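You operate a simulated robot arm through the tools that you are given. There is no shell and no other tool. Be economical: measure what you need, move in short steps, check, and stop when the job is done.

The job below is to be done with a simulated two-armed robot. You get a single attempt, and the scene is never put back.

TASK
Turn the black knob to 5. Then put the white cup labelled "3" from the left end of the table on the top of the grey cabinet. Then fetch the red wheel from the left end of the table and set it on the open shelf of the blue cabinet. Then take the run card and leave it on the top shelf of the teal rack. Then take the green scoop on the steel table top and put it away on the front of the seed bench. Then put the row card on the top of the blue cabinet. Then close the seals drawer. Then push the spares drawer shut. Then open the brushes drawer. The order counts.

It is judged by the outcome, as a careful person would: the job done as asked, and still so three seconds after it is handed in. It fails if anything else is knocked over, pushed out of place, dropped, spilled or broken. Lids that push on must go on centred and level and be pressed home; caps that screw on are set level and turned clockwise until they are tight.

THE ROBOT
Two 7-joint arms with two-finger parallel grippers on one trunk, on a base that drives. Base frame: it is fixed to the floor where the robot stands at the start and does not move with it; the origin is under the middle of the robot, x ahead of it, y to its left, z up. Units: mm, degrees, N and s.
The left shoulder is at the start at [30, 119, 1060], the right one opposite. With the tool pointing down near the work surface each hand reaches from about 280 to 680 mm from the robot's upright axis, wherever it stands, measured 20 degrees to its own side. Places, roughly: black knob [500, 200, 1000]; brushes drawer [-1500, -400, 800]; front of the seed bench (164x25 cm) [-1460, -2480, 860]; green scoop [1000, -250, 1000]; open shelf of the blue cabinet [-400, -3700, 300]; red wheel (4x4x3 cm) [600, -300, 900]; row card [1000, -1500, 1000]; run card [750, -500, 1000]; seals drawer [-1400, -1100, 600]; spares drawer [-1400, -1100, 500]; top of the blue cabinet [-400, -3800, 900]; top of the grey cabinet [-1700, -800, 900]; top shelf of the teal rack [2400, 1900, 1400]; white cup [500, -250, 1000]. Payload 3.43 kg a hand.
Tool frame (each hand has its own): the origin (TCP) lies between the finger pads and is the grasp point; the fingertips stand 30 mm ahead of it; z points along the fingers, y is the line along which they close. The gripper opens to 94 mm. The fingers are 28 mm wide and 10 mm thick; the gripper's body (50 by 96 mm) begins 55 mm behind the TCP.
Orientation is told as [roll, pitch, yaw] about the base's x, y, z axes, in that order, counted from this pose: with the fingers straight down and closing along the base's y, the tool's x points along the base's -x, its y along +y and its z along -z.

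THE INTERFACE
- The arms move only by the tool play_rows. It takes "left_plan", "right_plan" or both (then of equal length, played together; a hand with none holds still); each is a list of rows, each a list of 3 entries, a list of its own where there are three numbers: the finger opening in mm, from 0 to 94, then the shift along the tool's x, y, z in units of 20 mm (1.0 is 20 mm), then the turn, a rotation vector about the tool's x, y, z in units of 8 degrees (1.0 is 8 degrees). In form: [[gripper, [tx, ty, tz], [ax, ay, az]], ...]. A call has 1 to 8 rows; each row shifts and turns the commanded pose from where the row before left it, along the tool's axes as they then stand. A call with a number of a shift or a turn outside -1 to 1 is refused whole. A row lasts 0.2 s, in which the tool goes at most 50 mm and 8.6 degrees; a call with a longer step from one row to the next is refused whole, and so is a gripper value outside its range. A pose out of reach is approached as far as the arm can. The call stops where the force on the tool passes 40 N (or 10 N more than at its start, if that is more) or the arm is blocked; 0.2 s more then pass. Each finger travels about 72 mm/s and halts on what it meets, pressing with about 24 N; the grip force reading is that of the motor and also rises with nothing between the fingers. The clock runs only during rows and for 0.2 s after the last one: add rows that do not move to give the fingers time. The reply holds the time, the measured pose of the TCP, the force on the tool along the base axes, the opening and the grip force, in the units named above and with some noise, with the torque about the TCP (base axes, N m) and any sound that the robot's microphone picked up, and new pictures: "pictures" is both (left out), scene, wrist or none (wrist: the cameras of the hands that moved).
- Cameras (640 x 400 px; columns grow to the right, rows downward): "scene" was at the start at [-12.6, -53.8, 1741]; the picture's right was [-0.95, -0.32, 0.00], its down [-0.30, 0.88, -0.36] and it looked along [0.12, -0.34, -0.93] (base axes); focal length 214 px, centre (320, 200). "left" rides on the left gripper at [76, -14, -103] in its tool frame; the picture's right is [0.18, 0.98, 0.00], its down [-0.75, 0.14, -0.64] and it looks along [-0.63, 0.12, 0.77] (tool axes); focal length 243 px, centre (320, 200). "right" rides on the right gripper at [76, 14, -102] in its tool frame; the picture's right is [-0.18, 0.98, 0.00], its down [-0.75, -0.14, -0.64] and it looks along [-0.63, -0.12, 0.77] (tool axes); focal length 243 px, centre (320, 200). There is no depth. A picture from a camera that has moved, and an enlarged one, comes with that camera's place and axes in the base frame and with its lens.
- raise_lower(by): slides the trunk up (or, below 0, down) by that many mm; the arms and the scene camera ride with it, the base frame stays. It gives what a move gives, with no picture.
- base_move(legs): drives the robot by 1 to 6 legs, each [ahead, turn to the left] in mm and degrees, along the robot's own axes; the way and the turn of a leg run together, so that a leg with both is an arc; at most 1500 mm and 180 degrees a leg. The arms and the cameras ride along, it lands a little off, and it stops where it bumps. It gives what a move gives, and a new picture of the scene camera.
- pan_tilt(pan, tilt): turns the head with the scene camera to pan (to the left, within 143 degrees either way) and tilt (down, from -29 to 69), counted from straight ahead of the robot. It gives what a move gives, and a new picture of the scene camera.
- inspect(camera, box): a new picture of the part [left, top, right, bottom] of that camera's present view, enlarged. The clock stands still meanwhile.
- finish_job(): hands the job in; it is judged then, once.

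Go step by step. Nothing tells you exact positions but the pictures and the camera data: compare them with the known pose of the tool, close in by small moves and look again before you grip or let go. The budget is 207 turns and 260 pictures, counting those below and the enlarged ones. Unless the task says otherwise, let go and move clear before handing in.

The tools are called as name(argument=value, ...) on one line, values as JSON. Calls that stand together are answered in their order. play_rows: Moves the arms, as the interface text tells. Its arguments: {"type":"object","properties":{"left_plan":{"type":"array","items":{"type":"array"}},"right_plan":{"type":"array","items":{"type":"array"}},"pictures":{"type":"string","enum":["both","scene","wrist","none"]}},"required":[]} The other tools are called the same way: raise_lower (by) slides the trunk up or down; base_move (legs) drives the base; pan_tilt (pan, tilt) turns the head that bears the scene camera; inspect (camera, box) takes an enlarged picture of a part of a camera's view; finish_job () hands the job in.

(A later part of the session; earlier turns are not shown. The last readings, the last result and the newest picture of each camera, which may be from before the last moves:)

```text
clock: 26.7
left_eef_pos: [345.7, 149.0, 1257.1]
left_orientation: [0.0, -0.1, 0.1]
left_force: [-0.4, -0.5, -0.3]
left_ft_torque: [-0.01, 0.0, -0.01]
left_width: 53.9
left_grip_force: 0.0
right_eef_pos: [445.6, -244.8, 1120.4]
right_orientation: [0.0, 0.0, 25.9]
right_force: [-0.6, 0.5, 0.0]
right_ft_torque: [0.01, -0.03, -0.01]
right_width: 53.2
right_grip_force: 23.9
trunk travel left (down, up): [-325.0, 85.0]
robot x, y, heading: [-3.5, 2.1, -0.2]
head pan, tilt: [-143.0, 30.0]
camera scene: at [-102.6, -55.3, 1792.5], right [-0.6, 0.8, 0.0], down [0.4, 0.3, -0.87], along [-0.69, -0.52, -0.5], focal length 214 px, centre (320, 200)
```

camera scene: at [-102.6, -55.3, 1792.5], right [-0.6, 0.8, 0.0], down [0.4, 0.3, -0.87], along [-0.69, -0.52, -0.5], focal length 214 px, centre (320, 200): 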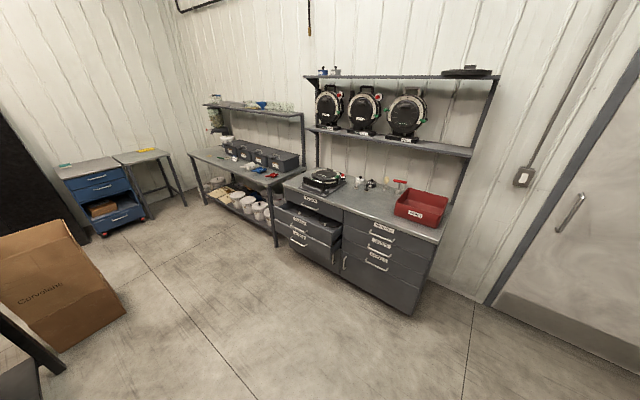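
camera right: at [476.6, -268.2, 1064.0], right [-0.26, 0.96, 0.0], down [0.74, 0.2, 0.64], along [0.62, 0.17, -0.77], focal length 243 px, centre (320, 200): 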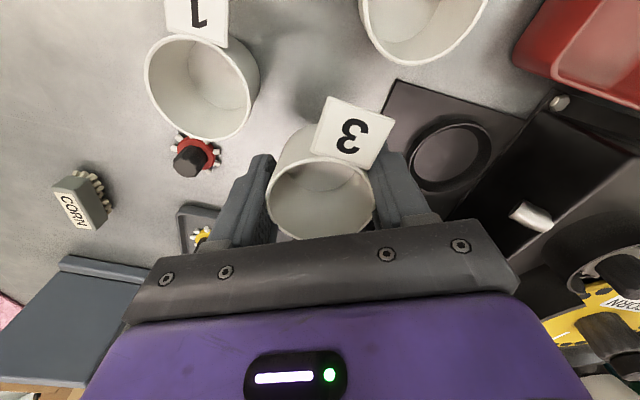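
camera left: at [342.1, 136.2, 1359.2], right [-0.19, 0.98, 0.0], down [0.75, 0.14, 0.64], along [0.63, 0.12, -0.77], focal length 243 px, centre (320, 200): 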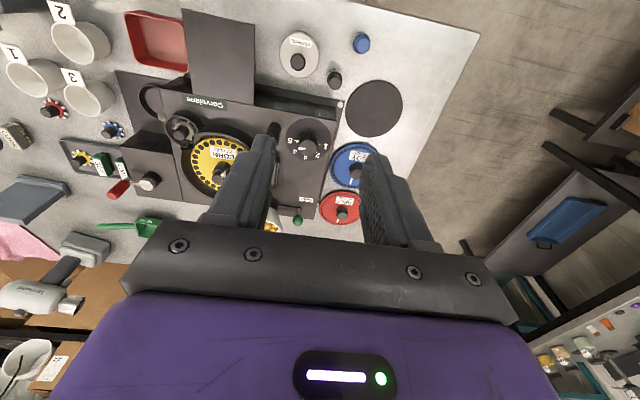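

inspect(camera="scene", box=[260, 150, 480, 320])

inspect(camera="scene", box=[40, 90, 310, 250])

```text
2.35 times, centred on (370, 235) of scene
camera zoom: at [-102.6, -55.3, 1792.5], right [-0.6, 0.8, 0.0], down [0.4, 0.3, -0.87], along [-0.69, -0.52, -0.5], focal length 505 px, centre (202, 118)
```

zoom: 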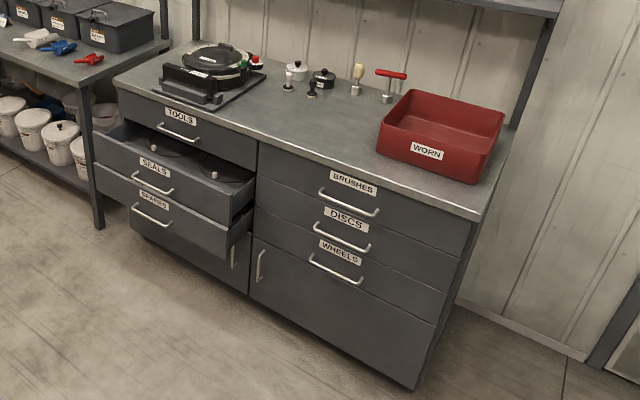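

```text
2.37 times, centred on (175, 170) of scene
camera zoom: at [-102.6, -55.3, 1792.5], right [-0.6, 0.8, 0.0], down [0.4, 0.3, -0.87], along [-0.69, -0.52, -0.5], focal length 508 px, centre (664, 271)
```

zoom: 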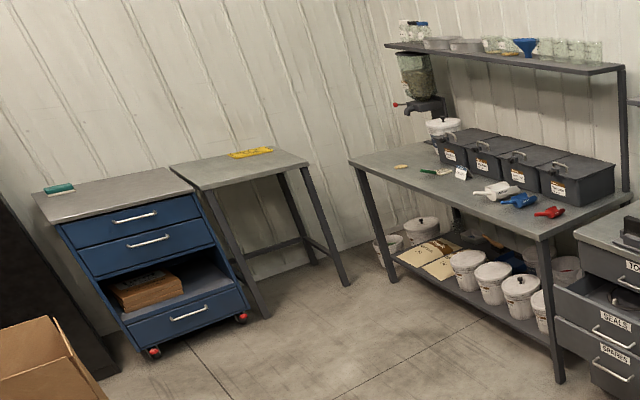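

The grey cabinet faces +x with its front at x≈-1390; there is free top space near [-1480, -600]. The SEALS and SPARES drawers stick out on its left half, so I stop at about [-880, -740], facing it.

base_move(legs=[[0, -140], [1100, 0], [0, -40]])

pan_tilt(pan=0, tilt=45)

```text
clock: 40.0
left_eef_pos: [-1200.0, -848.6, 1256.7]
left_orientation: [0.0, 0.0, 179.6]
left_force: [-0.6, 0.3, 0.0]
left_ft_torque: [0.0, 0.02, -0.03]
left_width: 53.9
left_grip_force: 0.0
right_eef_pos: [-1296.8, -452.4, 1119.8]
right_orientation: [-0.1, 0.0, -154.6]
right_force: [0.3, 1.0, -0.6]
right_ft_torque: [0.01, -0.01, -0.02]
right_width: 53.3
right_grip_force: 24.6
trunk travel left (down, up): [-325.0, 85.0]
robot x, y, heading: [-854.8, -704.8, 179.2]
head pan, tilt: [-143.0, 30.0]
camera scene: at [-750.5, -650.0, 1792.5], right [0.59, -0.8, 0.0], down [-0.4, -0.3, -0.87], along [0.7, 0.51, -0.5], focal length 214 px, centre (320, 200)
```

scene: 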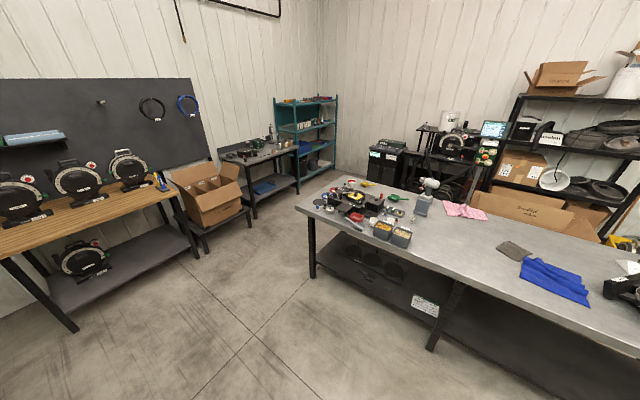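

```text
clock: 42.3
left_eef_pos: [-1201.4, -849.3, 1256.6]
left_orientation: [0.0, 0.0, 179.5]
left_force: [-0.1, 0.0, 0.0]
left_ft_torque: [-0.03, 0.01, -0.01]
left_width: 54.2
left_grip_force: 0.0
right_eef_pos: [-1297.0, -453.2, 1121.3]
right_orientation: [0.0, 0.0, -154.7]
right_force: [0.2, 0.3, 0.5]
right_ft_torque: [-0.04, -0.01, 0.01]
right_width: 53.0
right_grip_force: 23.7
trunk travel left (down, up): [-325.0, 85.0]
robot x, y, heading: [-853.7, -700.3, 179.5]
head pan, tilt: [0.0, 45.0]
camera scene: at [-904.6, -703.0, 1769.9], right [0.01, 1.0, 0.0], down [0.71, -0.01, -0.71], along [-0.71, 0.01, -0.71], focal length 214 px, centre (320, 200)
```

scene: 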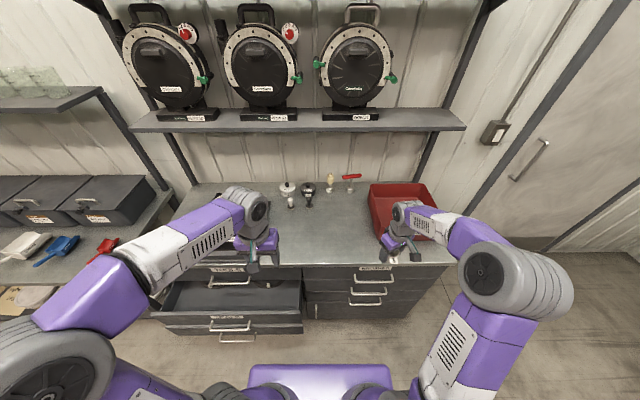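

play_rows(right_plan=[[40, [-0.95, 0.226, 0], [0, 0, 0]], [40, [-0.95, 0.226, 0], [0, 0, 0]], [40, [-0.95, 0.226, 0], [0, 0, 0]], [40, [-0.95, 0.226, 0], [0, 0, 0]], [40, [-0.95, 0.226, 0], [0, 0, 0]], [40, [-0.95, 0.226, 0], [0, 0, 0]], [40, [-0.95, 0.226, 0], [0, 0, 0]], [40, [-0.95, 0.226, 0], [0, 0, 0]]], pictures="none")

play_rows(right_plan=[[40, [-0.95, 0.226, 0], [0, 0, 0]], [40, [-0.95, 0.226, 0], [0, 0, 0]], [40, [-0.95, 0.226, 0], [0, 0, 0]], [40, [-0.95, 0.226, 0.5], [0, 0, 0]], [40, [0, 0, 1], [0, 0, 0]], [40, [0, 0, 1], [0, 0, 0]], [40, [0, 0, 1], [0, 0, 0]], [40, [0, 0, 0.8], [0, 0, 0]]], pictures="both")

```text
clock: 44.1
left_eef_pos: [-1200.8, -849.1, 1257.4]
left_orientation: [-0.1, -0.1, 179.6]
left_force: [0.5, 0.4, -0.4]
left_ft_torque: [-0.01, 0.0, 0.0]
left_width: 54.1
left_grip_force: 0.0
right_eef_pos: [-1418.7, -551.1, 1120.9]
right_orientation: [0.0, 0.0, -154.6]
right_force: [0.3, 0.7, -0.1]
right_ft_torque: [0.02, -0.04, 0.02]
right_width: 53.4
right_grip_force: 23.9
trunk travel left (down, up): [-325.0, 85.0]
robot x, y, heading: [-856.9, -703.0, 179.2]
head pan, tilt: [0.0, 45.0]
```

```text
clock: 45.9
left_eef_pos: [-1200.1, -848.5, 1257.5]
left_orientation: [0.0, 0.0, 179.6]
left_force: [0.6, -0.8, 0.0]
left_ft_torque: [0.03, -0.02, 0.01]
left_width: 54.0
left_grip_force: 0.1
right_eef_pos: [-1480.0, -599.7, 1034.3]
right_orientation: [0.0, 0.1, -154.7]
right_force: [-0.4, -0.6, 0.3]
right_ft_torque: [0.0, -0.03, 0.03]
right_width: 53.2
right_grip_force: 24.0
trunk travel left (down, up): [-325.0, 85.0]
robot x, y, heading: [-851.2, -704.8, 179.6]
head pan, tilt: [0.0, 45.0]
camera scene: at [-904.9, -703.0, 1769.8], right [0.01, 1.0, 0.0], down [0.71, -0.01, -0.71], along [-0.71, 0.01, -0.71], focal length 214 px, centre (320, 200)
camera right: at [-1406.3, -581.3, 1137.5], right [0.25, -0.97, 0.0], down [-0.74, -0.19, 0.64], along [-0.62, -0.16, -0.77], focal length 243 px, centre (320, 200)
```

scene: 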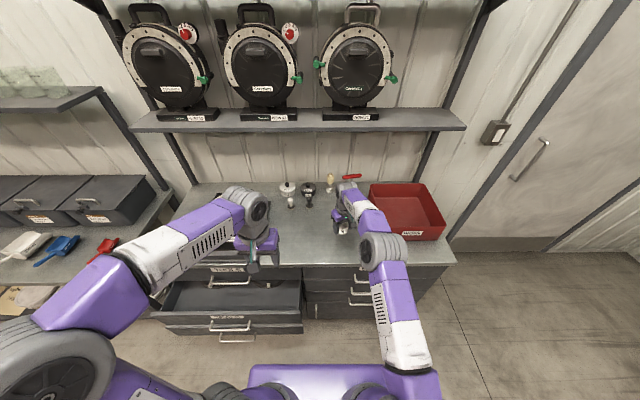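
right: 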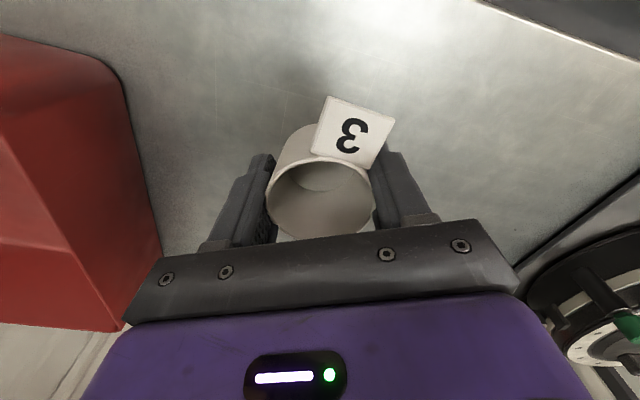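

play_rows(right_plan=[[40, [0, 0, 0.9], [0, 0, 0]], [40, [0, 0, 0.9], [0, 0, 0]], [40, [0, 0, 0.9], [0, 0, 0]], [40, [0, 0, 0.9], [0, 0, 0]], [40, [0, 0, 0.4], [0, 0, 0]], [40, [0, 0, 0], [0, 0, 0]]], pictures="wrist")

```text
clock: 47.3
left_eef_pos: [-1200.1, -849.4, 1258.0]
left_orientation: [0.0, -0.1, 179.6]
left_force: [-0.4, -0.7, -0.1]
left_ft_torque: [0.05, -0.02, 0.01]
left_width: 54.1
left_grip_force: 0.0
right_eef_pos: [-1477.9, -598.1, 955.3]
right_orientation: [0.0, 0.0, -154.7]
right_force: [-0.7, -0.1, -0.2]
right_ft_torque: [-0.01, -0.01, 0.02]
right_width: 53.4
right_grip_force: 23.7
trunk travel left (down, up): [-325.0, 85.0]
robot x, y, heading: [-856.4, -700.9, 179.5]
head pan, tilt: [0.0, 45.0]
camera right: at [-1405.6, -581.2, 1057.6], right [0.25, -0.97, 0.0], down [-0.74, -0.19, 0.64], along [-0.62, -0.16, -0.77], focal length 243 px, centre (320, 200)
```

right: 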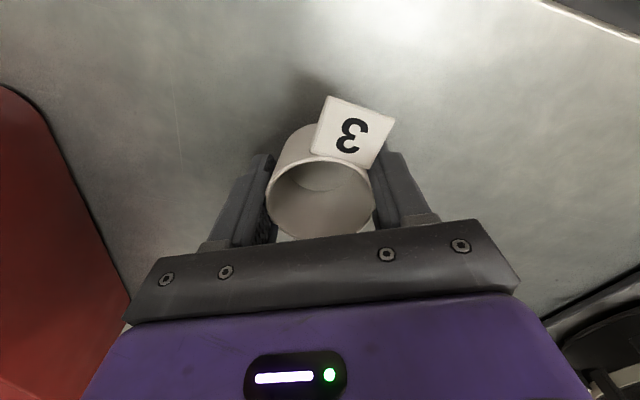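

play_rows(right_plan=[[40, [0, 0, 0.25], [0, 0, 0]], [40, [0, 0, 0.25], [0, 0, 0]], [40, [0, 0, 0.25], [0, 0, 0]], [40, [0, 0, 0.25], [0, 0, 0]], [40, [0, 0, 0.2], [0, 0, 0]], [40, [0, 0, 0], [0, 0, 0]]], pictures="none")

```text
clock: 48.7
left_eef_pos: [-1199.5, -849.2, 1257.8]
left_orientation: [-0.1, -0.1, 179.7]
left_force: [0.0, -0.7, 1.0]
left_ft_torque: [-0.02, -0.01, -0.01]
left_width: 53.8
left_grip_force: 0.1
right_eef_pos: [-1479.1, -598.4, 932.2]
right_orientation: [-0.1, -0.3, -154.6]
right_force: [-2.1, 0.8, 9.8]
right_ft_torque: [0.05, -0.13, 0.04]
right_width: 53.5
right_grip_force: 23.9
trunk travel left (down, up): [-325.0, 85.0]
robot x, y, heading: [-853.3, -704.8, 179.7]
head pan, tilt: [0.0, 45.0]
```

The cup touched the top (10 N). I let go and rise.

play_rows(right_plan=[[68, [0, 0, 0], [0, 0, 0]], [68, [0, 0, 0], [0, 0, 0]], [68, [0, 0, -0.4], [0, 0, 0]], [68, [0, 0, -0.8], [0, 0, 0]], [68, [0, 0, -1], [0, 0, 0]], [68, [0, 0, -1], [0, 0, 0]], [68, [0, 0, -1], [0, 0, 0]], [68, [0, 0, -1], [0, 0, 0]]], pictures="wrist")

play_rows(right_plan=[[68, [0.7, -0.3, -1], [0, 0, -0.6]], [68, [0.7, -0.3, -1], [0, 0, -0.6]], [68, [0.7, -0.3, -1], [0, 0, -0.6]], [68, [0.9, 0, -0.5], [0, 0, 0]], [68, [0.9, 0, 0], [0, 0, 0]], [68, [0.9, 0, 0], [0, 0, 0]], [68, [0.9, 0, 0], [0, 0, 0]], [68, [0.9, 0, 0], [0, 0, 0]]], pictures="none")

inspect(camera="scene", box=[120, 160, 460, 360])

```text
clock: 50.5
left_eef_pos: [-1200.2, -848.8, 1257.5]
left_orientation: [-0.1, -0.1, 179.6]
left_force: [0.0, -0.8, -0.3]
left_ft_torque: [0.03, -0.03, -0.01]
left_width: 54.0
left_grip_force: 0.0
right_eef_pos: [-1480.8, -598.2, 1035.3]
right_orientation: [-0.1, -0.2, -154.7]
right_force: [0.8, -0.2, 0.0]
right_ft_torque: [0.0, 0.0, 0.01]
right_width: 68.0
right_grip_force: 0.0
trunk travel left (down, up): [-325.0, 85.0]
robot x, y, heading: [-855.4, -699.5, 179.4]
head pan, tilt: [0.0, 45.0]
camera right: at [-1406.5, -581.1, 1138.3], right [0.25, -0.97, 0.0], down [-0.74, -0.19, 0.64], along [-0.62, -0.16, -0.77], focal length 243 px, centre (320, 200)
```

right: 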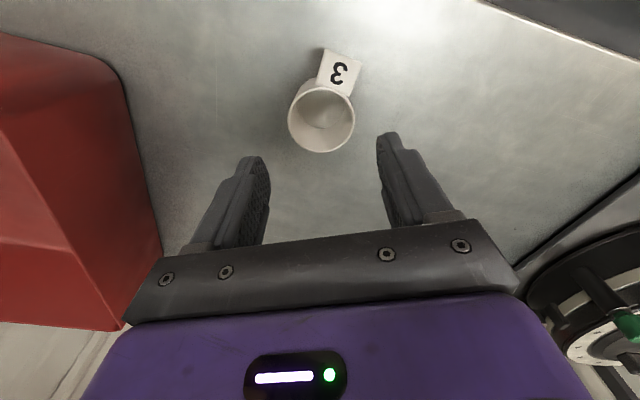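

```text
clock: 52.3
left_eef_pos: [-1199.9, -849.1, 1258.1]
left_orientation: [0.0, 0.0, 179.7]
left_force: [0.7, 0.4, 0.0]
left_ft_torque: [-0.02, 0.0, 0.03]
left_width: 53.8
left_grip_force: 0.1
right_eef_pos: [-1383.9, -503.4, 1104.3]
right_orientation: [0.0, 0.0, -140.2]
right_force: [0.2, 0.5, -0.2]
right_ft_torque: [0.03, 0.05, 0.0]
right_width: 68.3
right_grip_force: 0.1
trunk travel left (down, up): [-325.0, 85.0]
robot x, y, heading: [-855.3, -701.3, 179.4]
head pan, tilt: [0.0, 45.0]
```

```text
1.88 times, centred on (290, 260) of scene
camera zoom: at [-904.0, -702.6, 1769.9], right [0.01, 1.0, 0.0], down [0.71, -0.01, -0.71], along [-0.71, 0.01, -0.71], focal length 404 px, centre (376, 87)
```

zoom: 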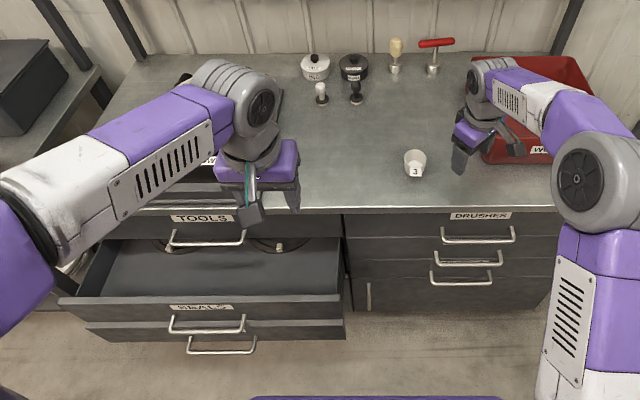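

Cup 3 stands on the grey cabinet. Next the red wheel: I drive back to the table, a little further right.

base_move(legs=[[0, -147.1], [1034, 0], [0, -32.3]])

play_rows(right_plan=[[60, [0, 0, 0], [0, 0, 1]], [60, [0, 0, 0], [0, 0, 1]], [60, [0, 0, 0], [0, 0, 1]], [60, [0, 0, 0], [0, 0, 1]], [60, [0, 0, 0], [0, 0, 1]], [60, [0, 0, 0], [0, 0, 0]]], pictures="wrist")

```text
clock: 65.2
left_eef_pos: [366.3, 1.6, 1257.6]
left_orientation: [0.1, 0.0, 0.2]
left_force: [-0.3, -0.3, 0.0]
left_ft_torque: [-0.01, 0.03, -0.01]
left_width: 54.2
left_grip_force: 0.0
right_eef_pos: [552.5, -339.1, 1104.8]
right_orientation: [0.0, -0.1, 40.4]
right_force: [0.0, 0.1, 0.7]
right_ft_torque: [-0.01, -0.03, 0.0]
right_width: 68.2
right_grip_force: 0.1
trunk travel left (down, up): [-325.0, 85.0]
robot x, y, heading: [20.8, -150.4, 0.1]
head pan, tilt: [0.0, 45.0]
camera scene: at [71.5, -149.5, 1769.9], right [0.0, -1.0, 0.0], down [-0.71, 0.0, -0.71], along [0.71, 0.0, -0.71], focal length 214 px, centre (320, 200)
```

scene: 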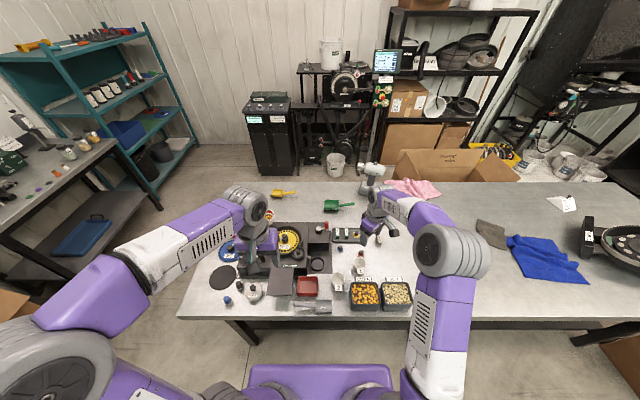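

```text
clock: 66.6
left_eef_pos: [366.3, 2.9, 1258.0]
left_orientation: [0.0, 0.0, 0.2]
left_force: [-0.3, -0.7, -0.8]
left_ft_torque: [0.0, 0.01, -0.01]
left_width: 53.9
left_grip_force: 0.0
right_eef_pos: [552.5, -340.6, 1104.4]
right_orientation: [0.0, 0.0, 0.2]
right_force: [-0.9, 0.8, -0.2]
right_ft_torque: [-0.01, -0.01, 0.0]
right_width: 60.2
right_grip_force: 0.1
trunk travel left (down, up): [-325.0, 85.0]
robot x, y, heading: [19.8, -150.3, 0.4]
head pan, tilt: [0.0, 45.0]
camera right: at [475.4, -327.8, 1207.4], right [0.18, 0.98, 0.0], down [0.75, -0.14, 0.64], along [0.63, -0.12, -0.77], focal length 243 px, centre (320, 200)
```

right: 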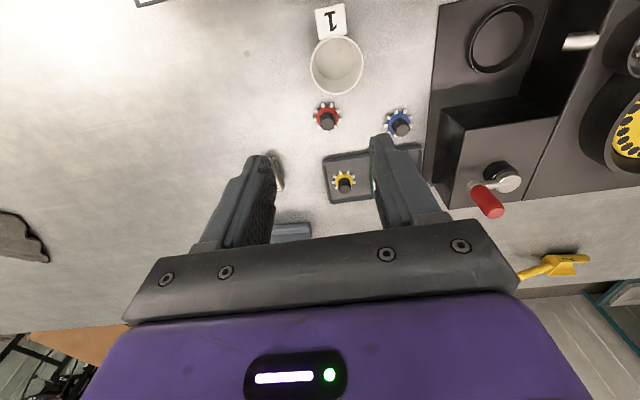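

The red wheel is at about [600, -343]. Because it must later go into the low open shelf, I will grip its hub with the hand pitched 45° and coming from the right. I turn the hand accordingly, up high.

play_rows(right_plan=[[50, [0, 0, 0], [0, 0, -1]], [50, [0, 0, 0], [0, 0, -1]], [50, [0, 0, 0], [0, 0, -1]], [50, [0, 0, 0], [0, 0, -1]], [50, [0, 0, 0], [0, 0, -1]], [50, [0, 0, 0], [0, 0, -1]], [50, [0, 0, 0], [0, 0, -1]], [50, [0, 0, 0], [0, 0, -1]]], pictures="none")

play_rows(right_plan=[[50, [0.8, 0, 0], [0, 0, -1]], [50, [0.8, 0, 0], [0, 0, -1]], [50, [0.8, 0, 0], [0, 0, -1.0]], [50, [0.8, 0, 0], [0, 0, -0.3]], [50, [0.8, -0.6, 0], [0, -1, 0]], [50, [0, -0.6, 0], [0, -1, 0]], [50, [0, -0.6, 0], [0, -1, 0]], [50, [0, -0.6, 0], [0, -1, 0]]], pictures="none")

play_rows(right_plan=[[50, [0, 0, 0], [0, -0.8, 0]], [50, [0, 0, 0], [0, -0.8, 0]], [50, [0, 0, 0], [0, 0, 0]]], pictures="both")

```text
clock: 68.4
left_eef_pos: [367.2, 2.8, 1256.2]
left_orientation: [0.0, 0.1, 0.2]
left_force: [0.7, 0.0, 1.0]
left_ft_torque: [0.0, -0.02, 0.05]
left_width: 54.0
left_grip_force: 0.1
right_eef_pos: [551.9, -339.2, 1104.7]
right_orientation: [0.0, 0.0, 64.5]
right_force: [0.7, 0.6, 0.4]
right_ft_torque: [-0.04, -0.01, -0.03]
right_width: 50.1
right_grip_force: 0.1
trunk travel left (down, up): [-325.0, 85.0]
robot x, y, heading: [21.1, -145.6, -0.0]
head pan, tilt: [0.0, 45.0]
```

```text
clock: 70.2
left_eef_pos: [365.8, 1.8, 1257.0]
left_orientation: [-0.1, 0.1, 0.2]
left_force: [0.0, 0.0, 0.0]
left_ft_torque: [0.02, 0.0, 0.01]
left_width: 54.0
left_grip_force: 0.0
right_eef_pos: [587.1, -416.2, 1105.2]
right_orientation: [0.0, -32.2, 90.8]
right_force: [-0.9, 0.0, 0.8]
right_ft_torque: [0.01, -0.01, -0.01]
right_width: 50.3
right_grip_force: 0.1
trunk travel left (down, up): [-325.0, 85.0]
robot x, y, heading: [23.1, -148.8, 0.0]
head pan, tilt: [0.0, 45.0]
```

```text
clock: 71.0
left_eef_pos: [365.8, 2.8, 1257.0]
left_orientation: [0.0, -0.1, 0.2]
left_force: [-0.1, -1.0, 0.2]
left_ft_torque: [0.02, 0.01, -0.03]
left_width: 54.0
left_grip_force: 0.1
right_eef_pos: [586.2, -416.0, 1104.9]
right_orientation: [-0.2, -44.9, 90.9]
right_force: [0.9, -0.6, 0.3]
right_ft_torque: [0.01, 0.04, 0.01]
right_width: 50.0
right_grip_force: 0.0
trunk travel left (down, up): [-325.0, 85.0]
robot x, y, heading: [17.0, -150.6, 0.4]
head pan, tilt: [0.0, 45.0]
camera scene: at [71.3, -148.9, 1769.9], right [0.0, -1.0, 0.0], down [-0.71, 0.0, -0.71], along [0.71, 0.0, -0.71], focal length 214 px, centre (320, 200)
camera right: at [572.4, -544.9, 1124.2], right [-0.98, 0.12, 0.13], down [0.14, 0.08, 0.99], along [0.1, 0.99, -0.1], focal length 243 px, centre (320, 200)
```

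scene: 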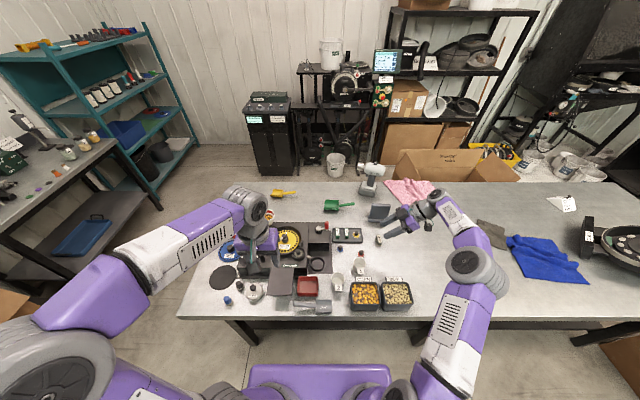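
right: 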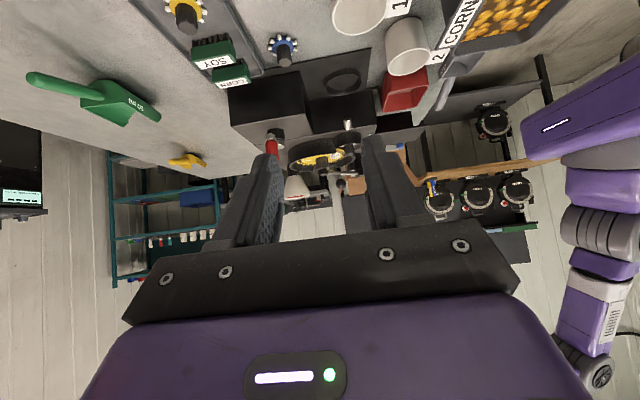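

play_rows(right_plan=[[44, [0.575, -0.1, 0.737], [0, 0, 0]], [44, [0.575, -0.1, 0.737], [0, 0, 0]], [44, [0.575, -0.1, 0.737], [0, 0, 0]], [44, [0.575, -0.1, 0.737], [0, 0, 0]], [44, [0.575, -0.1, 0.737], [0, 0, 0]], [44, [0.575, -0.1, 0.737], [0, 0, 0]], [44, [0.575, -0.1, 0.737], [0, 0, 0]], [44, [0, 0, 0], [0, 0, 0]]], pictures="wrist")

inspect(camera="scene", box=[320, 190, 480, 290])

```text
clock: 72.8
left_eef_pos: [366.6, 2.9, 1257.4]
left_orientation: [0.0, -0.1, 0.2]
left_force: [0.2, 0.7, 0.2]
left_ft_torque: [-0.01, 0.02, 0.04]
left_width: 54.1
left_grip_force: 0.1
right_eef_pos: [600.9, -400.3, 974.4]
right_orientation: [0.0, -44.9, 90.8]
right_force: [0.3, -0.1, 0.5]
right_ft_torque: [0.02, 0.03, 0.0]
right_width: 44.1
right_grip_force: 0.1
trunk travel left (down, up): [-325.0, 85.0]
robot x, y, heading: [20.8, -149.5, 0.4]
head pan, tilt: [0.0, 45.0]
camera right: at [586.3, -529.3, 994.4], right [-0.98, 0.12, 0.13], down [0.14, 0.08, 0.99], along [0.1, 0.99, -0.1], focal length 243 px, centre (320, 200)
```

right: 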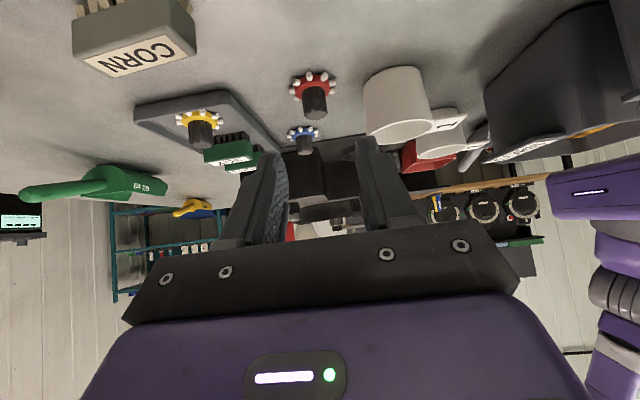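

```text
4.00 times, centred on (400, 240) of scene
camera zoom: at [71.1, -149.2, 1769.9], right [0.0, -1.0, 0.0], down [-0.71, 0.0, -0.71], along [0.71, 0.0, -0.71], focal length 858 px, centre (0, 40)
```

zoom: 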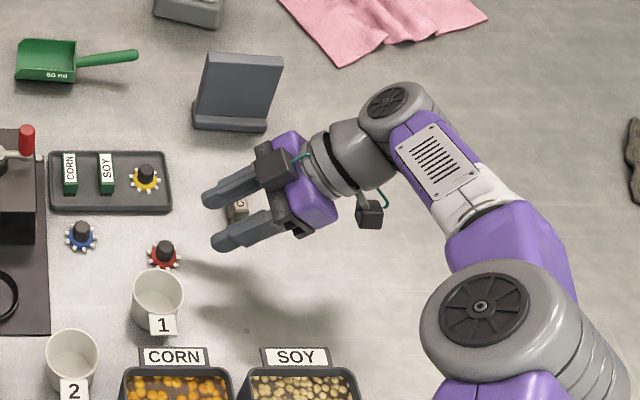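

Hub top is at z≈905, centred at about [598, -341]. I move in along the fingers' direction.

play_rows(right_plan=[[44, [0.09, 0.03, 0.92], [0, 0, 0]], [44, [0.09, 0.03, 0.92], [0, 0, 0]], [44, [0.09, 0.03, 0.92], [0, 0, 0]], [44, [0.09, 0.03, 0.8], [0, 0, 0]], [44, [0, 0, 0], [0, 0, 0]]], pictures="wrist")

inspect(camera="scene", box=[340, 210, 420, 260])

```text
clock: 74.0
left_eef_pos: [366.4, 2.8, 1257.3]
left_orientation: [0.0, -0.1, 0.3]
left_force: [0.4, 0.7, 0.2]
left_ft_torque: [0.0, -0.03, 0.02]
left_width: 53.7
left_grip_force: 0.0
right_eef_pos: [596.6, -355.5, 919.3]
right_orientation: [0.0, -44.8, 90.8]
right_force: [0.5, -0.6, 0.5]
right_ft_torque: [0.0, 0.01, 0.02]
right_width: 44.1
right_grip_force: 0.1
trunk travel left (down, up): [-325.0, 85.0]
robot x, y, heading: [21.2, -147.5, 0.1]
head pan, tilt: [0.0, 45.0]
camera right: at [583.1, -484.1, 938.9], right [-0.98, 0.12, 0.13], down [0.14, 0.08, 0.99], along [0.1, 0.99, -0.1], focal length 243 px, centre (320, 200)
```

right: 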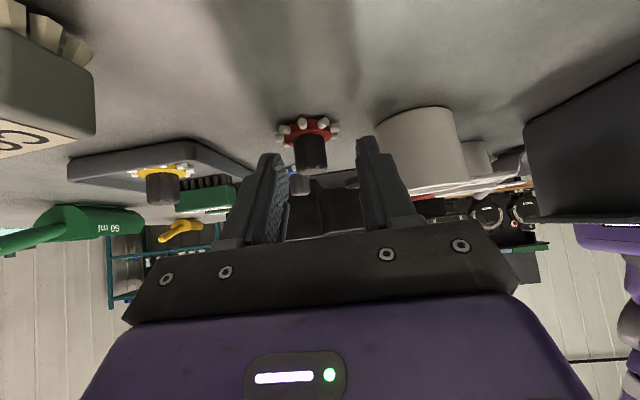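

```text
8.00 times, centred on (380, 235) of scene
camera zoom: at [71.3, -149.3, 1769.9], right [0.0, -1.0, 0.0], down [-0.71, 0.0, -0.71], along [0.71, 0.0, -0.71], focal length 1716 px, centre (-160, -80)
```

zoom: 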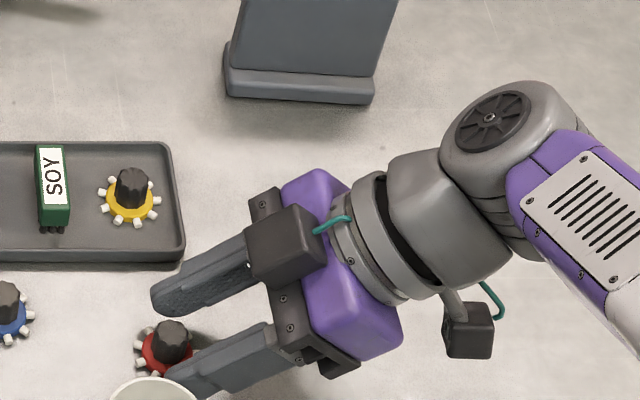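

play_rows(right_plan=[[44, [-0.07, -0.06, 0.35], [0, 0, 0]], [44, [0, 0, 0], [0, 0, 0]], [5, [0, 0, 0], [0, 0, 0]], [5, [0, 0, 0], [0, 0, 0]], [5, [0, 0, 0], [0, 0, 0]], [5, [0, 0, 0], [0, 0, 0]]], pictures="wrist")

inspect(camera="scene", box=[340, 210, 420, 260])

```text
clock: 75.4
left_eef_pos: [365.4, 2.2, 1257.1]
left_orientation: [0.0, 0.0, 0.3]
left_force: [-0.1, -0.4, -0.8]
left_ft_torque: [-0.01, 0.0, 0.03]
left_width: 53.8
left_grip_force: 0.1
right_eef_pos: [598.3, -349.5, 918.1]
right_orientation: [-0.2, -44.8, 90.9]
right_force: [2.8, 1.3, 15.0]
right_ft_torque: [0.09, -0.08, -0.02]
right_width: 17.3
right_grip_force: 24.2
trunk travel left (down, up): [-325.0, 85.0]
robot x, y, heading: [18.9, -149.2, 0.0]
head pan, tilt: [0.0, 45.0]
camera right: at [584.0, -477.3, 936.5], right [-0.98, 0.12, 0.13], down [0.14, 0.08, 0.99], along [0.11, 0.99, -0.1], focal length 243 px, centre (320, 200)
```

right: 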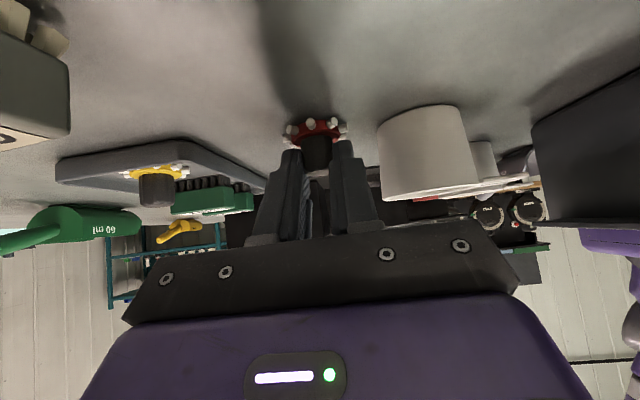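

```text
8.00 times, centred on (380, 235) of scene
camera zoom: at [70.3, -148.5, 1770.0], right [0.0, -1.0, 0.0], down [-0.71, 0.0, -0.71], along [0.71, 0.0, -0.71], focal length 1716 px, centre (-160, -80)
```

zoom: 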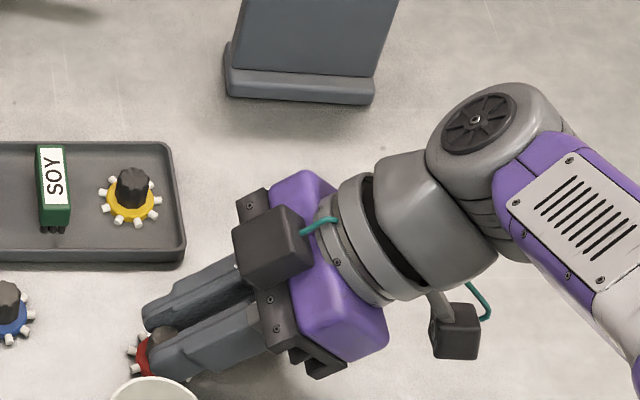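

Hub is gripped (17 mm). I lift and check.

play_rows(right_plan=[[5, [-0.5, 0, -0.5], [0, 0, 0]], [5, [-0.7, 0, -0.7], [0, 0, 0]], [5, [-0.7, 0, -0.7], [0, 0, 0]], [5, [-0.7, 0, -0.7], [0, 0, 0]], [5, [-0.7, 0, -0.7], [0, 0, 0]], [5, [-0.7, 0, -0.7], [0, 0, 0]], [5, [-0.7, 0, -0.7], [0, 0, 0]], [5, [-0.7, 0, -0.7], [0, 0, 0]]], pictures="wrist")

inspect(camera="right", box=[260, 110, 380, 190])

```text
clock: 77.2
left_eef_pos: [365.1, 2.3, 1256.9]
left_orientation: [0.0, 0.1, 0.2]
left_force: [0.3, -0.5, 0.4]
left_ft_torque: [-0.02, 0.01, -0.01]
left_width: 54.1
left_grip_force: 0.0
right_eef_pos: [598.2, -348.6, 1068.1]
right_orientation: [0.0, -44.8, 90.7]
right_force: [-0.2, 0.0, 0.0]
right_ft_torque: [-0.03, -0.02, -0.01]
right_width: 17.4
right_grip_force: 23.9
trunk travel left (down, up): [-325.0, 85.0]
robot x, y, heading: [20.3, -148.3, 0.2]
head pan, tilt: [0.0, 45.0]
camera right: at [584.1, -477.9, 1088.0], right [-0.98, 0.12, 0.13], down [0.14, 0.08, 0.99], along [0.1, 0.99, -0.1], focal length 243 px, centre (320, 200)
```

right: 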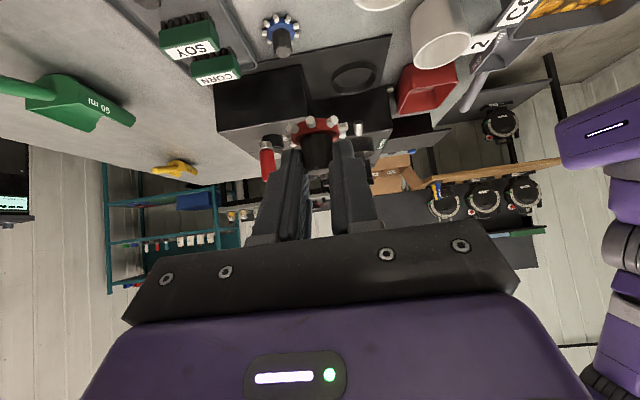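

```text
5.00 times, centred on (320, 150) of right
camera zoom: at [584.1, -477.9, 1088.0], right [-0.98, 0.12, 0.13], down [0.14, 0.08, 0.99], along [0.1, 0.99, -0.1], focal length 1213 px, centre (320, 450)
```

zoom: 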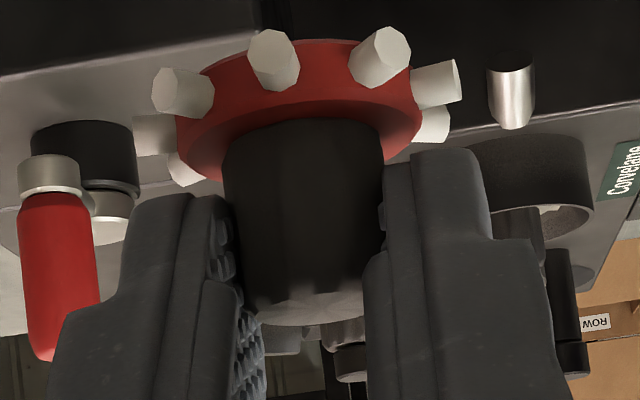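

The wheel is held level. I turn the hand to point forward, then draw it in.

play_rows(right_plan=[[5, [0, 0, 0], [0.66, 0, 0.66]], [5, [0, 0, 0], [0.66, 0, 0.66]], [5, [0, 0, 0], [0.66, 0, 0.66]], [5, [0, 0, 0], [0.66, 0, 0.66]], [5, [0, 0, 0], [0.66, 0, 0.66]], [5, [0, 0, 0], [0.66, 0, 0.66]], [5, [0, 0, 0], [0.66, 0, 0.66]], [5, [0, 0, 0], [0.66, 0, 0.66]]], pictures="none")

play_rows(right_plan=[[5, [0, 0, 0], [0.66, 0, 0.66]], [5, [0, 0, 0], [0.66, 0, 0.66]], [5, [0, 0, 0], [0.66, 0, 0.66]], [5, [0, 0, 0], [0.66, 0, 0.66]], [5, [0.3, 0, -1], [0, 0, 0]], [5, [0.3, 0, -1], [0, 0, 0]], [5, [0.3, 0, -1], [0, 0, 0]], [5, [0.3, 0, -1], [0, 0, 0]]], pictures="wrist")

base_move(legs=[[0, -108.5], [1200, 0], [751, 0], [0, 18.5]])

```text
clock: 79.0
left_eef_pos: [365.0, 3.6, 1257.3]
left_orientation: [0.0, -0.1, 0.2]
left_force: [0.5, -0.4, -0.1]
left_ft_torque: [-0.04, 0.01, 0.03]
left_width: 54.0
left_grip_force: 0.1
right_eef_pos: [598.5, -349.1, 1068.7]
right_orientation: [-0.3, -45.0, 31.1]
right_force: [0.2, -0.4, -0.4]
right_ft_torque: [0.0, -0.02, -0.03]
right_width: 17.4
right_grip_force: 23.9
trunk travel left (down, up): [-325.0, 85.0]
robot x, y, heading: [21.8, -148.0, 0.3]
head pan, tilt: [0.0, 45.0]
```

```text
clock: 80.8
left_eef_pos: [365.6, 1.4, 1257.2]
left_orientation: [0.0, -0.1, 0.2]
left_force: [-0.4, 0.2, -0.4]
left_ft_torque: [0.03, 0.01, 0.0]
left_width: 53.8
left_grip_force: 0.1
right_eef_pos: [523.9, -350.6, 1108.5]
right_orientation: [-0.3, -45.0, 1.4]
right_force: [-1.0, 0.4, -0.7]
right_ft_torque: [0.01, 0.0, -0.01]
right_width: 17.7
right_grip_force: 24.4
trunk travel left (down, up): [-325.0, 85.0]
robot x, y, heading: [18.1, -150.7, 0.4]
head pan, tilt: [0.0, 45.0]
camera right: at [395.6, -340.9, 1127.0], right [0.11, 0.99, 0.13], down [0.08, -0.14, 0.99], along [0.99, -0.1, -0.1], focal length 243 px, centre (320, 200)
```

right: 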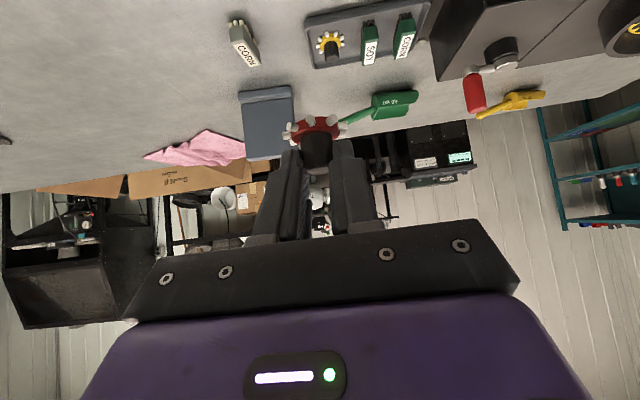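

```text
clock: 96.1
left_eef_pos: [-403.2, -2353.9, 1256.7]
left_orientation: [0.0, -0.1, -88.6]
left_force: [-0.2, 0.0, 0.5]
left_ft_torque: [-0.02, -0.01, 0.01]
left_width: 54.0
left_grip_force: 0.1
right_eef_pos: [-752.5, -2520.4, 1107.7]
right_orientation: [-0.4, -45.0, -87.4]
right_force: [-0.8, 0.5, 0.8]
right_ft_torque: [-0.02, -0.01, -0.01]
right_width: 17.4
right_grip_force: 23.8
trunk travel left (down, up): [-325.0, 85.0]
robot x, y, heading: [-559.0, -2010.0, -88.8]
head pan, tilt: [0.0, 45.0]
camera scene: at [-559.2, -2063.7, 1769.8], right [-1.0, -0.02, 0.0], down [-0.02, 0.71, -0.71], along [0.02, -0.71, -0.71], focal length 214 px, centre (320, 200)
```

scene: 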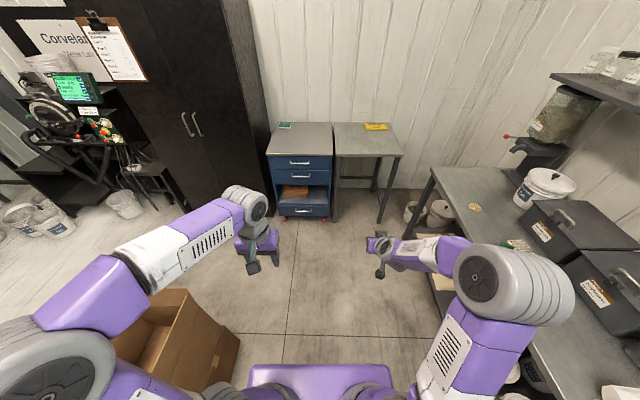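

inspect(camera="scene", box=[250, 110, 410, 230])

```text
3.33 times, centred on (330, 170) of scene
camera zoom: at [-559.2, -2063.7, 1769.8], right [-1.0, -0.02, 0.0], down [-0.02, 0.71, -0.71], along [0.02, -0.71, -0.71], focal length 715 px, centre (287, 300)
```

zoom: 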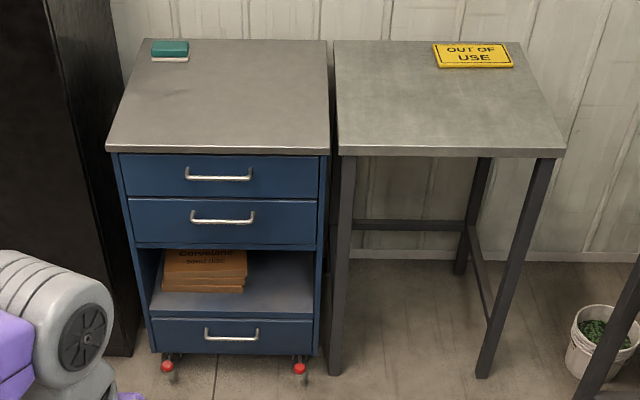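

The blue cabinet's front is at y≈-3505, spanning x -620…-108; its open shelf is at z≈250 with a free right part around x≈-510. I drive closer.

base_move(legs=[[0, 8.3], [870, 0], [0, -9.5]])

raise_lower(by=-310)

pan_tilt(pan=0, tilt=50)

```text
clock: 102.0
left_eef_pos: [-267.4, -3209.9, 1257.2]
left_orientation: [0.0, -0.1, -89.9]
left_force: [-1.3, 0.7, -0.1]
left_ft_torque: [0.01, -0.04, -0.01]
left_width: 54.1
left_grip_force: 0.0
right_eef_pos: [-621.2, -3366.5, 1107.2]
right_orientation: [-0.3, -45.1, -88.8]
right_force: [0.2, -0.9, -0.6]
right_ft_torque: [0.0, 0.0, 0.05]
right_width: 17.3
right_grip_force: 24.0
trunk travel left (down, up): [-325.0, 85.0]
robot x, y, heading: [-416.8, -2859.3, -89.8]
head pan, tilt: [0.0, 45.0]
camera scene: at [-418.7, -2915.0, 1769.8], right [-1.0, 0.0, 0.0], down [0.0, 0.71, -0.71], along [0.0, -0.71, -0.71], focal length 214 px, centre (320, 200)
```

scene: 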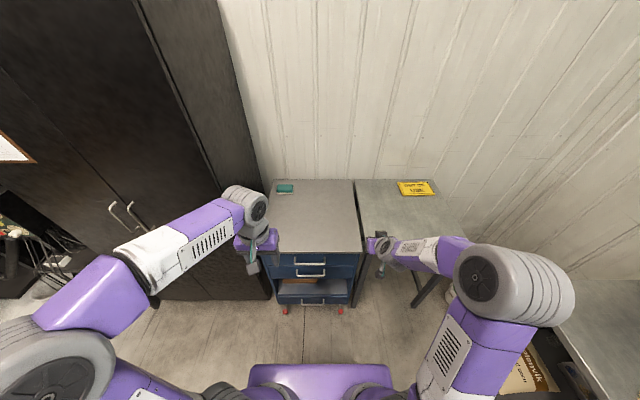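

```text
clock: 105.0
left_eef_pos: [-269.1, -3209.0, 947.5]
left_orientation: [0.0, 0.0, -89.9]
left_force: [-0.2, -0.1, -1.1]
left_ft_torque: [0.04, -0.01, 0.01]
left_width: 54.0
left_grip_force: 0.0
right_eef_pos: [-620.3, -3366.2, 797.8]
right_orientation: [-0.4, -45.0, -88.9]
right_force: [-0.7, 0.4, -0.5]
right_ft_torque: [-0.04, 0.03, -0.02]
right_width: 17.4
right_grip_force: 23.6
trunk travel left (down, up): [-15.0, 395.0]
robot x, y, heading: [-419.1, -2863.8, -90.1]
head pan, tilt: [0.0, 45.0]
```

```text
clock: 105.7
left_eef_pos: [-269.0, -3209.1, 946.2]
left_orientation: [0.0, 0.0, -89.9]
left_force: [0.8, 0.2, 1.2]
left_ft_torque: [-0.01, -0.01, -0.02]
left_width: 54.1
left_grip_force: 0.1
right_eef_pos: [-621.7, -3366.1, 797.6]
right_orientation: [-0.3, -44.9, -88.8]
right_force: [0.2, -0.8, 0.7]
right_ft_torque: [-0.01, -0.02, 0.02]
right_width: 17.5
right_grip_force: 23.7
trunk travel left (down, up): [-15.0, 395.0]
robot x, y, heading: [-415.4, -2866.0, -90.1]
head pan, tilt: [0.0, 50.0]
camera scene: at [-418.2, -2910.6, 1453.0], right [-1.0, 0.0, 0.0], down [0.0, 0.77, -0.64], along [0.0, -0.64, -0.77], focal length 214 px, centre (320, 200)
```

scene: 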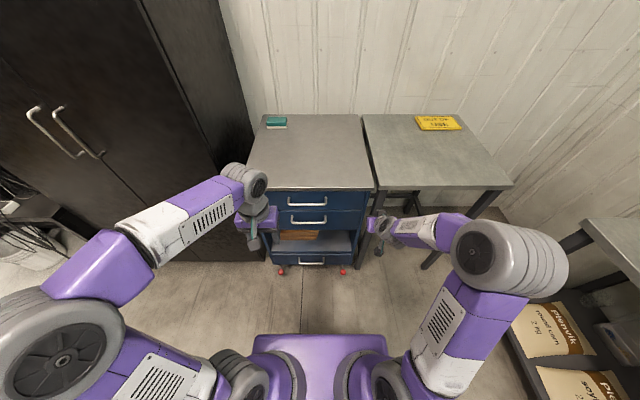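

inspect(camera="scene", box=[250, 170, 410, 290])

inspect(camera="right", box=[0, 0, 640, 400])

```text
3.33 times, centred on (330, 230) of scene
camera zoom: at [-418.2, -2910.6, 1453.0], right [-1.0, 0.0, 0.0], down [0.0, 0.77, -0.64], along [0.0, -0.64, -0.77], focal length 715 px, centre (287, 100)
```

zoom: 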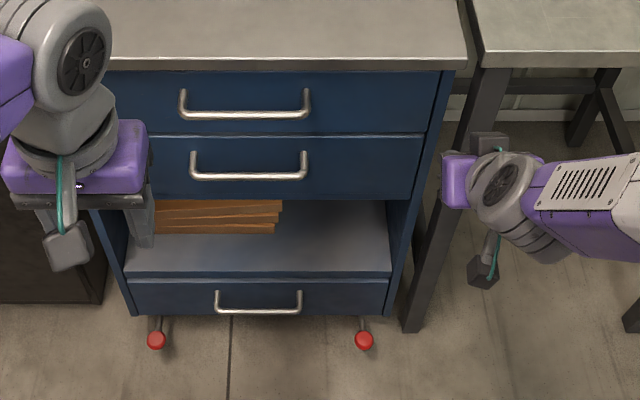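

```text
1.00 times, centred on (320, 200) of right (not enlarged: the box is as wide or as high as the picture)
camera zoom: at [-610.8, -3241.9, 816.7], right [0.99, -0.11, 0.13], down [-0.14, -0.08, 0.99], along [-0.1, -0.99, -0.1], focal length 243 px, centre (320, 200)
```

zoom: 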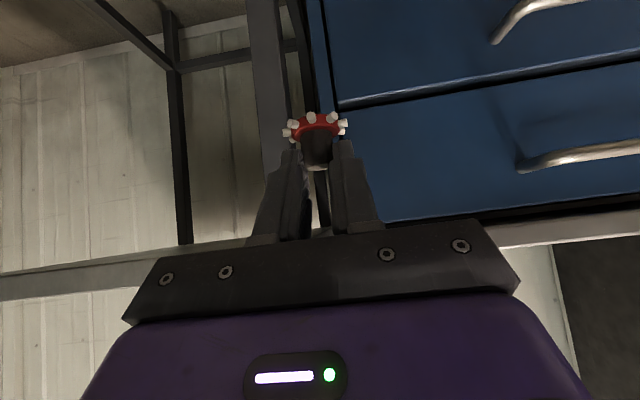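

The shelf is at z≈310 with its front at y≈-3465, opening up to z≈560. I lower the hand in front of the opening, keeping clear of the handles.

play_rows(right_plan=[[5, [0.93, 0.41, 0.67], [0, 0, 0]], [5, [0.93, 0.41, 0.67], [0, 0, 0]], [5, [0.93, 0.41, 0.67], [0, 0, 0]], [5, [0.93, 0.41, 0.67], [0, 0, 0]], [5, [0.93, 0.41, 0.67], [0, 0, 0]], [5, [0.93, 0.41, 0.67], [0, 0, 0]], [5, [0.93, 0.41, 0.67], [0, 0, 0]]], pictures="none")

play_rows(right_plan=[[5, [0.93, 0.41, 0.67], [0, 0, 0]], [5, [0.93, 0.41, 0.67], [0, 0, 0]], [5, [0.93, 0.41, 0.67], [0, 0, 0]], [5, [0.93, 0.41, 0.67], [0, 0, 0]], [5, [0.93, 0.41, 0.67], [0, 0, 0]], [5, [0.93, 0.41, 0.67], [0, 0, 0]], [5, [0.93, 0.41, 0.67], [0, 0, 0]], [5, [0, 0, 0], [0, 0, 0]]], pictures="both")

```text
clock: 107.3
left_eef_pos: [-268.2, -3209.7, 947.4]
left_orientation: [0.0, 0.0, -89.9]
left_force: [0.2, -0.2, -0.5]
left_ft_torque: [0.01, -0.01, -0.04]
left_width: 54.1
left_grip_force: 0.1
right_eef_pos: [-565.8, -3339.8, 639.2]
right_orientation: [-0.2, -44.9, -88.9]
right_force: [0.6, -0.4, -0.4]
right_ft_torque: [0.0, 0.02, -0.03]
right_width: 17.3
right_grip_force: 24.1
trunk travel left (down, up): [-15.0, 395.0]
robot x, y, heading: [-419.2, -2862.0, -90.1]
head pan, tilt: [0.0, 50.0]
```

```text
clock: 109.1
left_eef_pos: [-267.9, -3209.0, 947.4]
left_orientation: [0.0, 0.0, -89.8]
left_force: [-0.4, 0.1, 0.7]
left_ft_torque: [-0.01, -0.02, 0.01]
left_width: 54.0
left_grip_force: 0.0
right_eef_pos: [-507.8, -3313.3, 480.8]
right_orientation: [-0.3, -45.1, -88.7]
right_force: [-0.3, -0.4, 0.2]
right_ft_torque: [0.0, 0.02, 0.01]
right_width: 17.2
right_grip_force: 23.9
trunk travel left (down, up): [-15.0, 395.0]
robot x, y, heading: [-418.2, -2866.7, -90.1]
head pan, tilt: [0.0, 50.0]
camera scene: at [-418.2, -2910.6, 1453.0], right [-1.0, 0.0, 0.0], down [0.0, 0.77, -0.64], along [0.0, -0.64, -0.77], focal length 214 px, centre (320, 200)
camera right: at [-497.8, -3187.9, 499.0], right [0.99, -0.11, 0.13], down [-0.14, -0.08, 0.99], along [-0.1, -0.99, -0.1], focal length 243 px, centre (320, 200)
```

scene: 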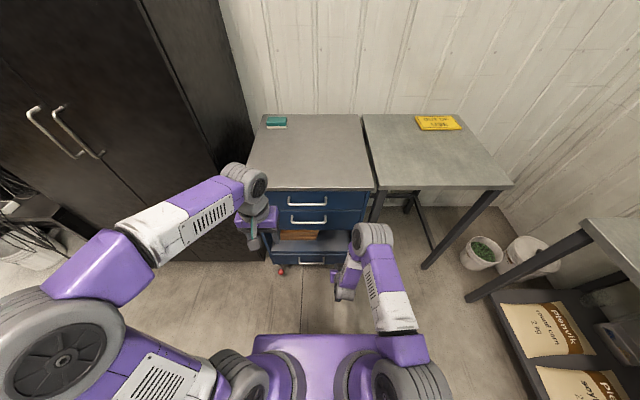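
right: 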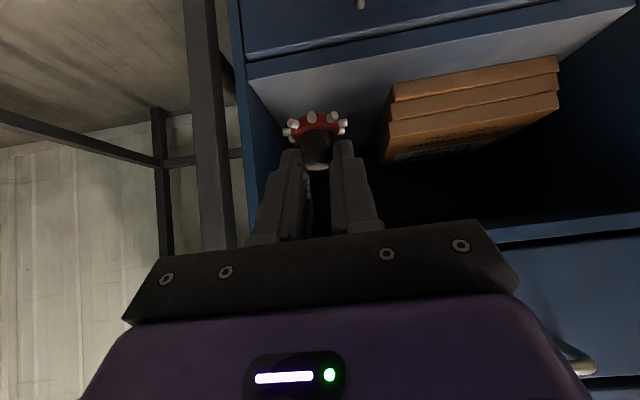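

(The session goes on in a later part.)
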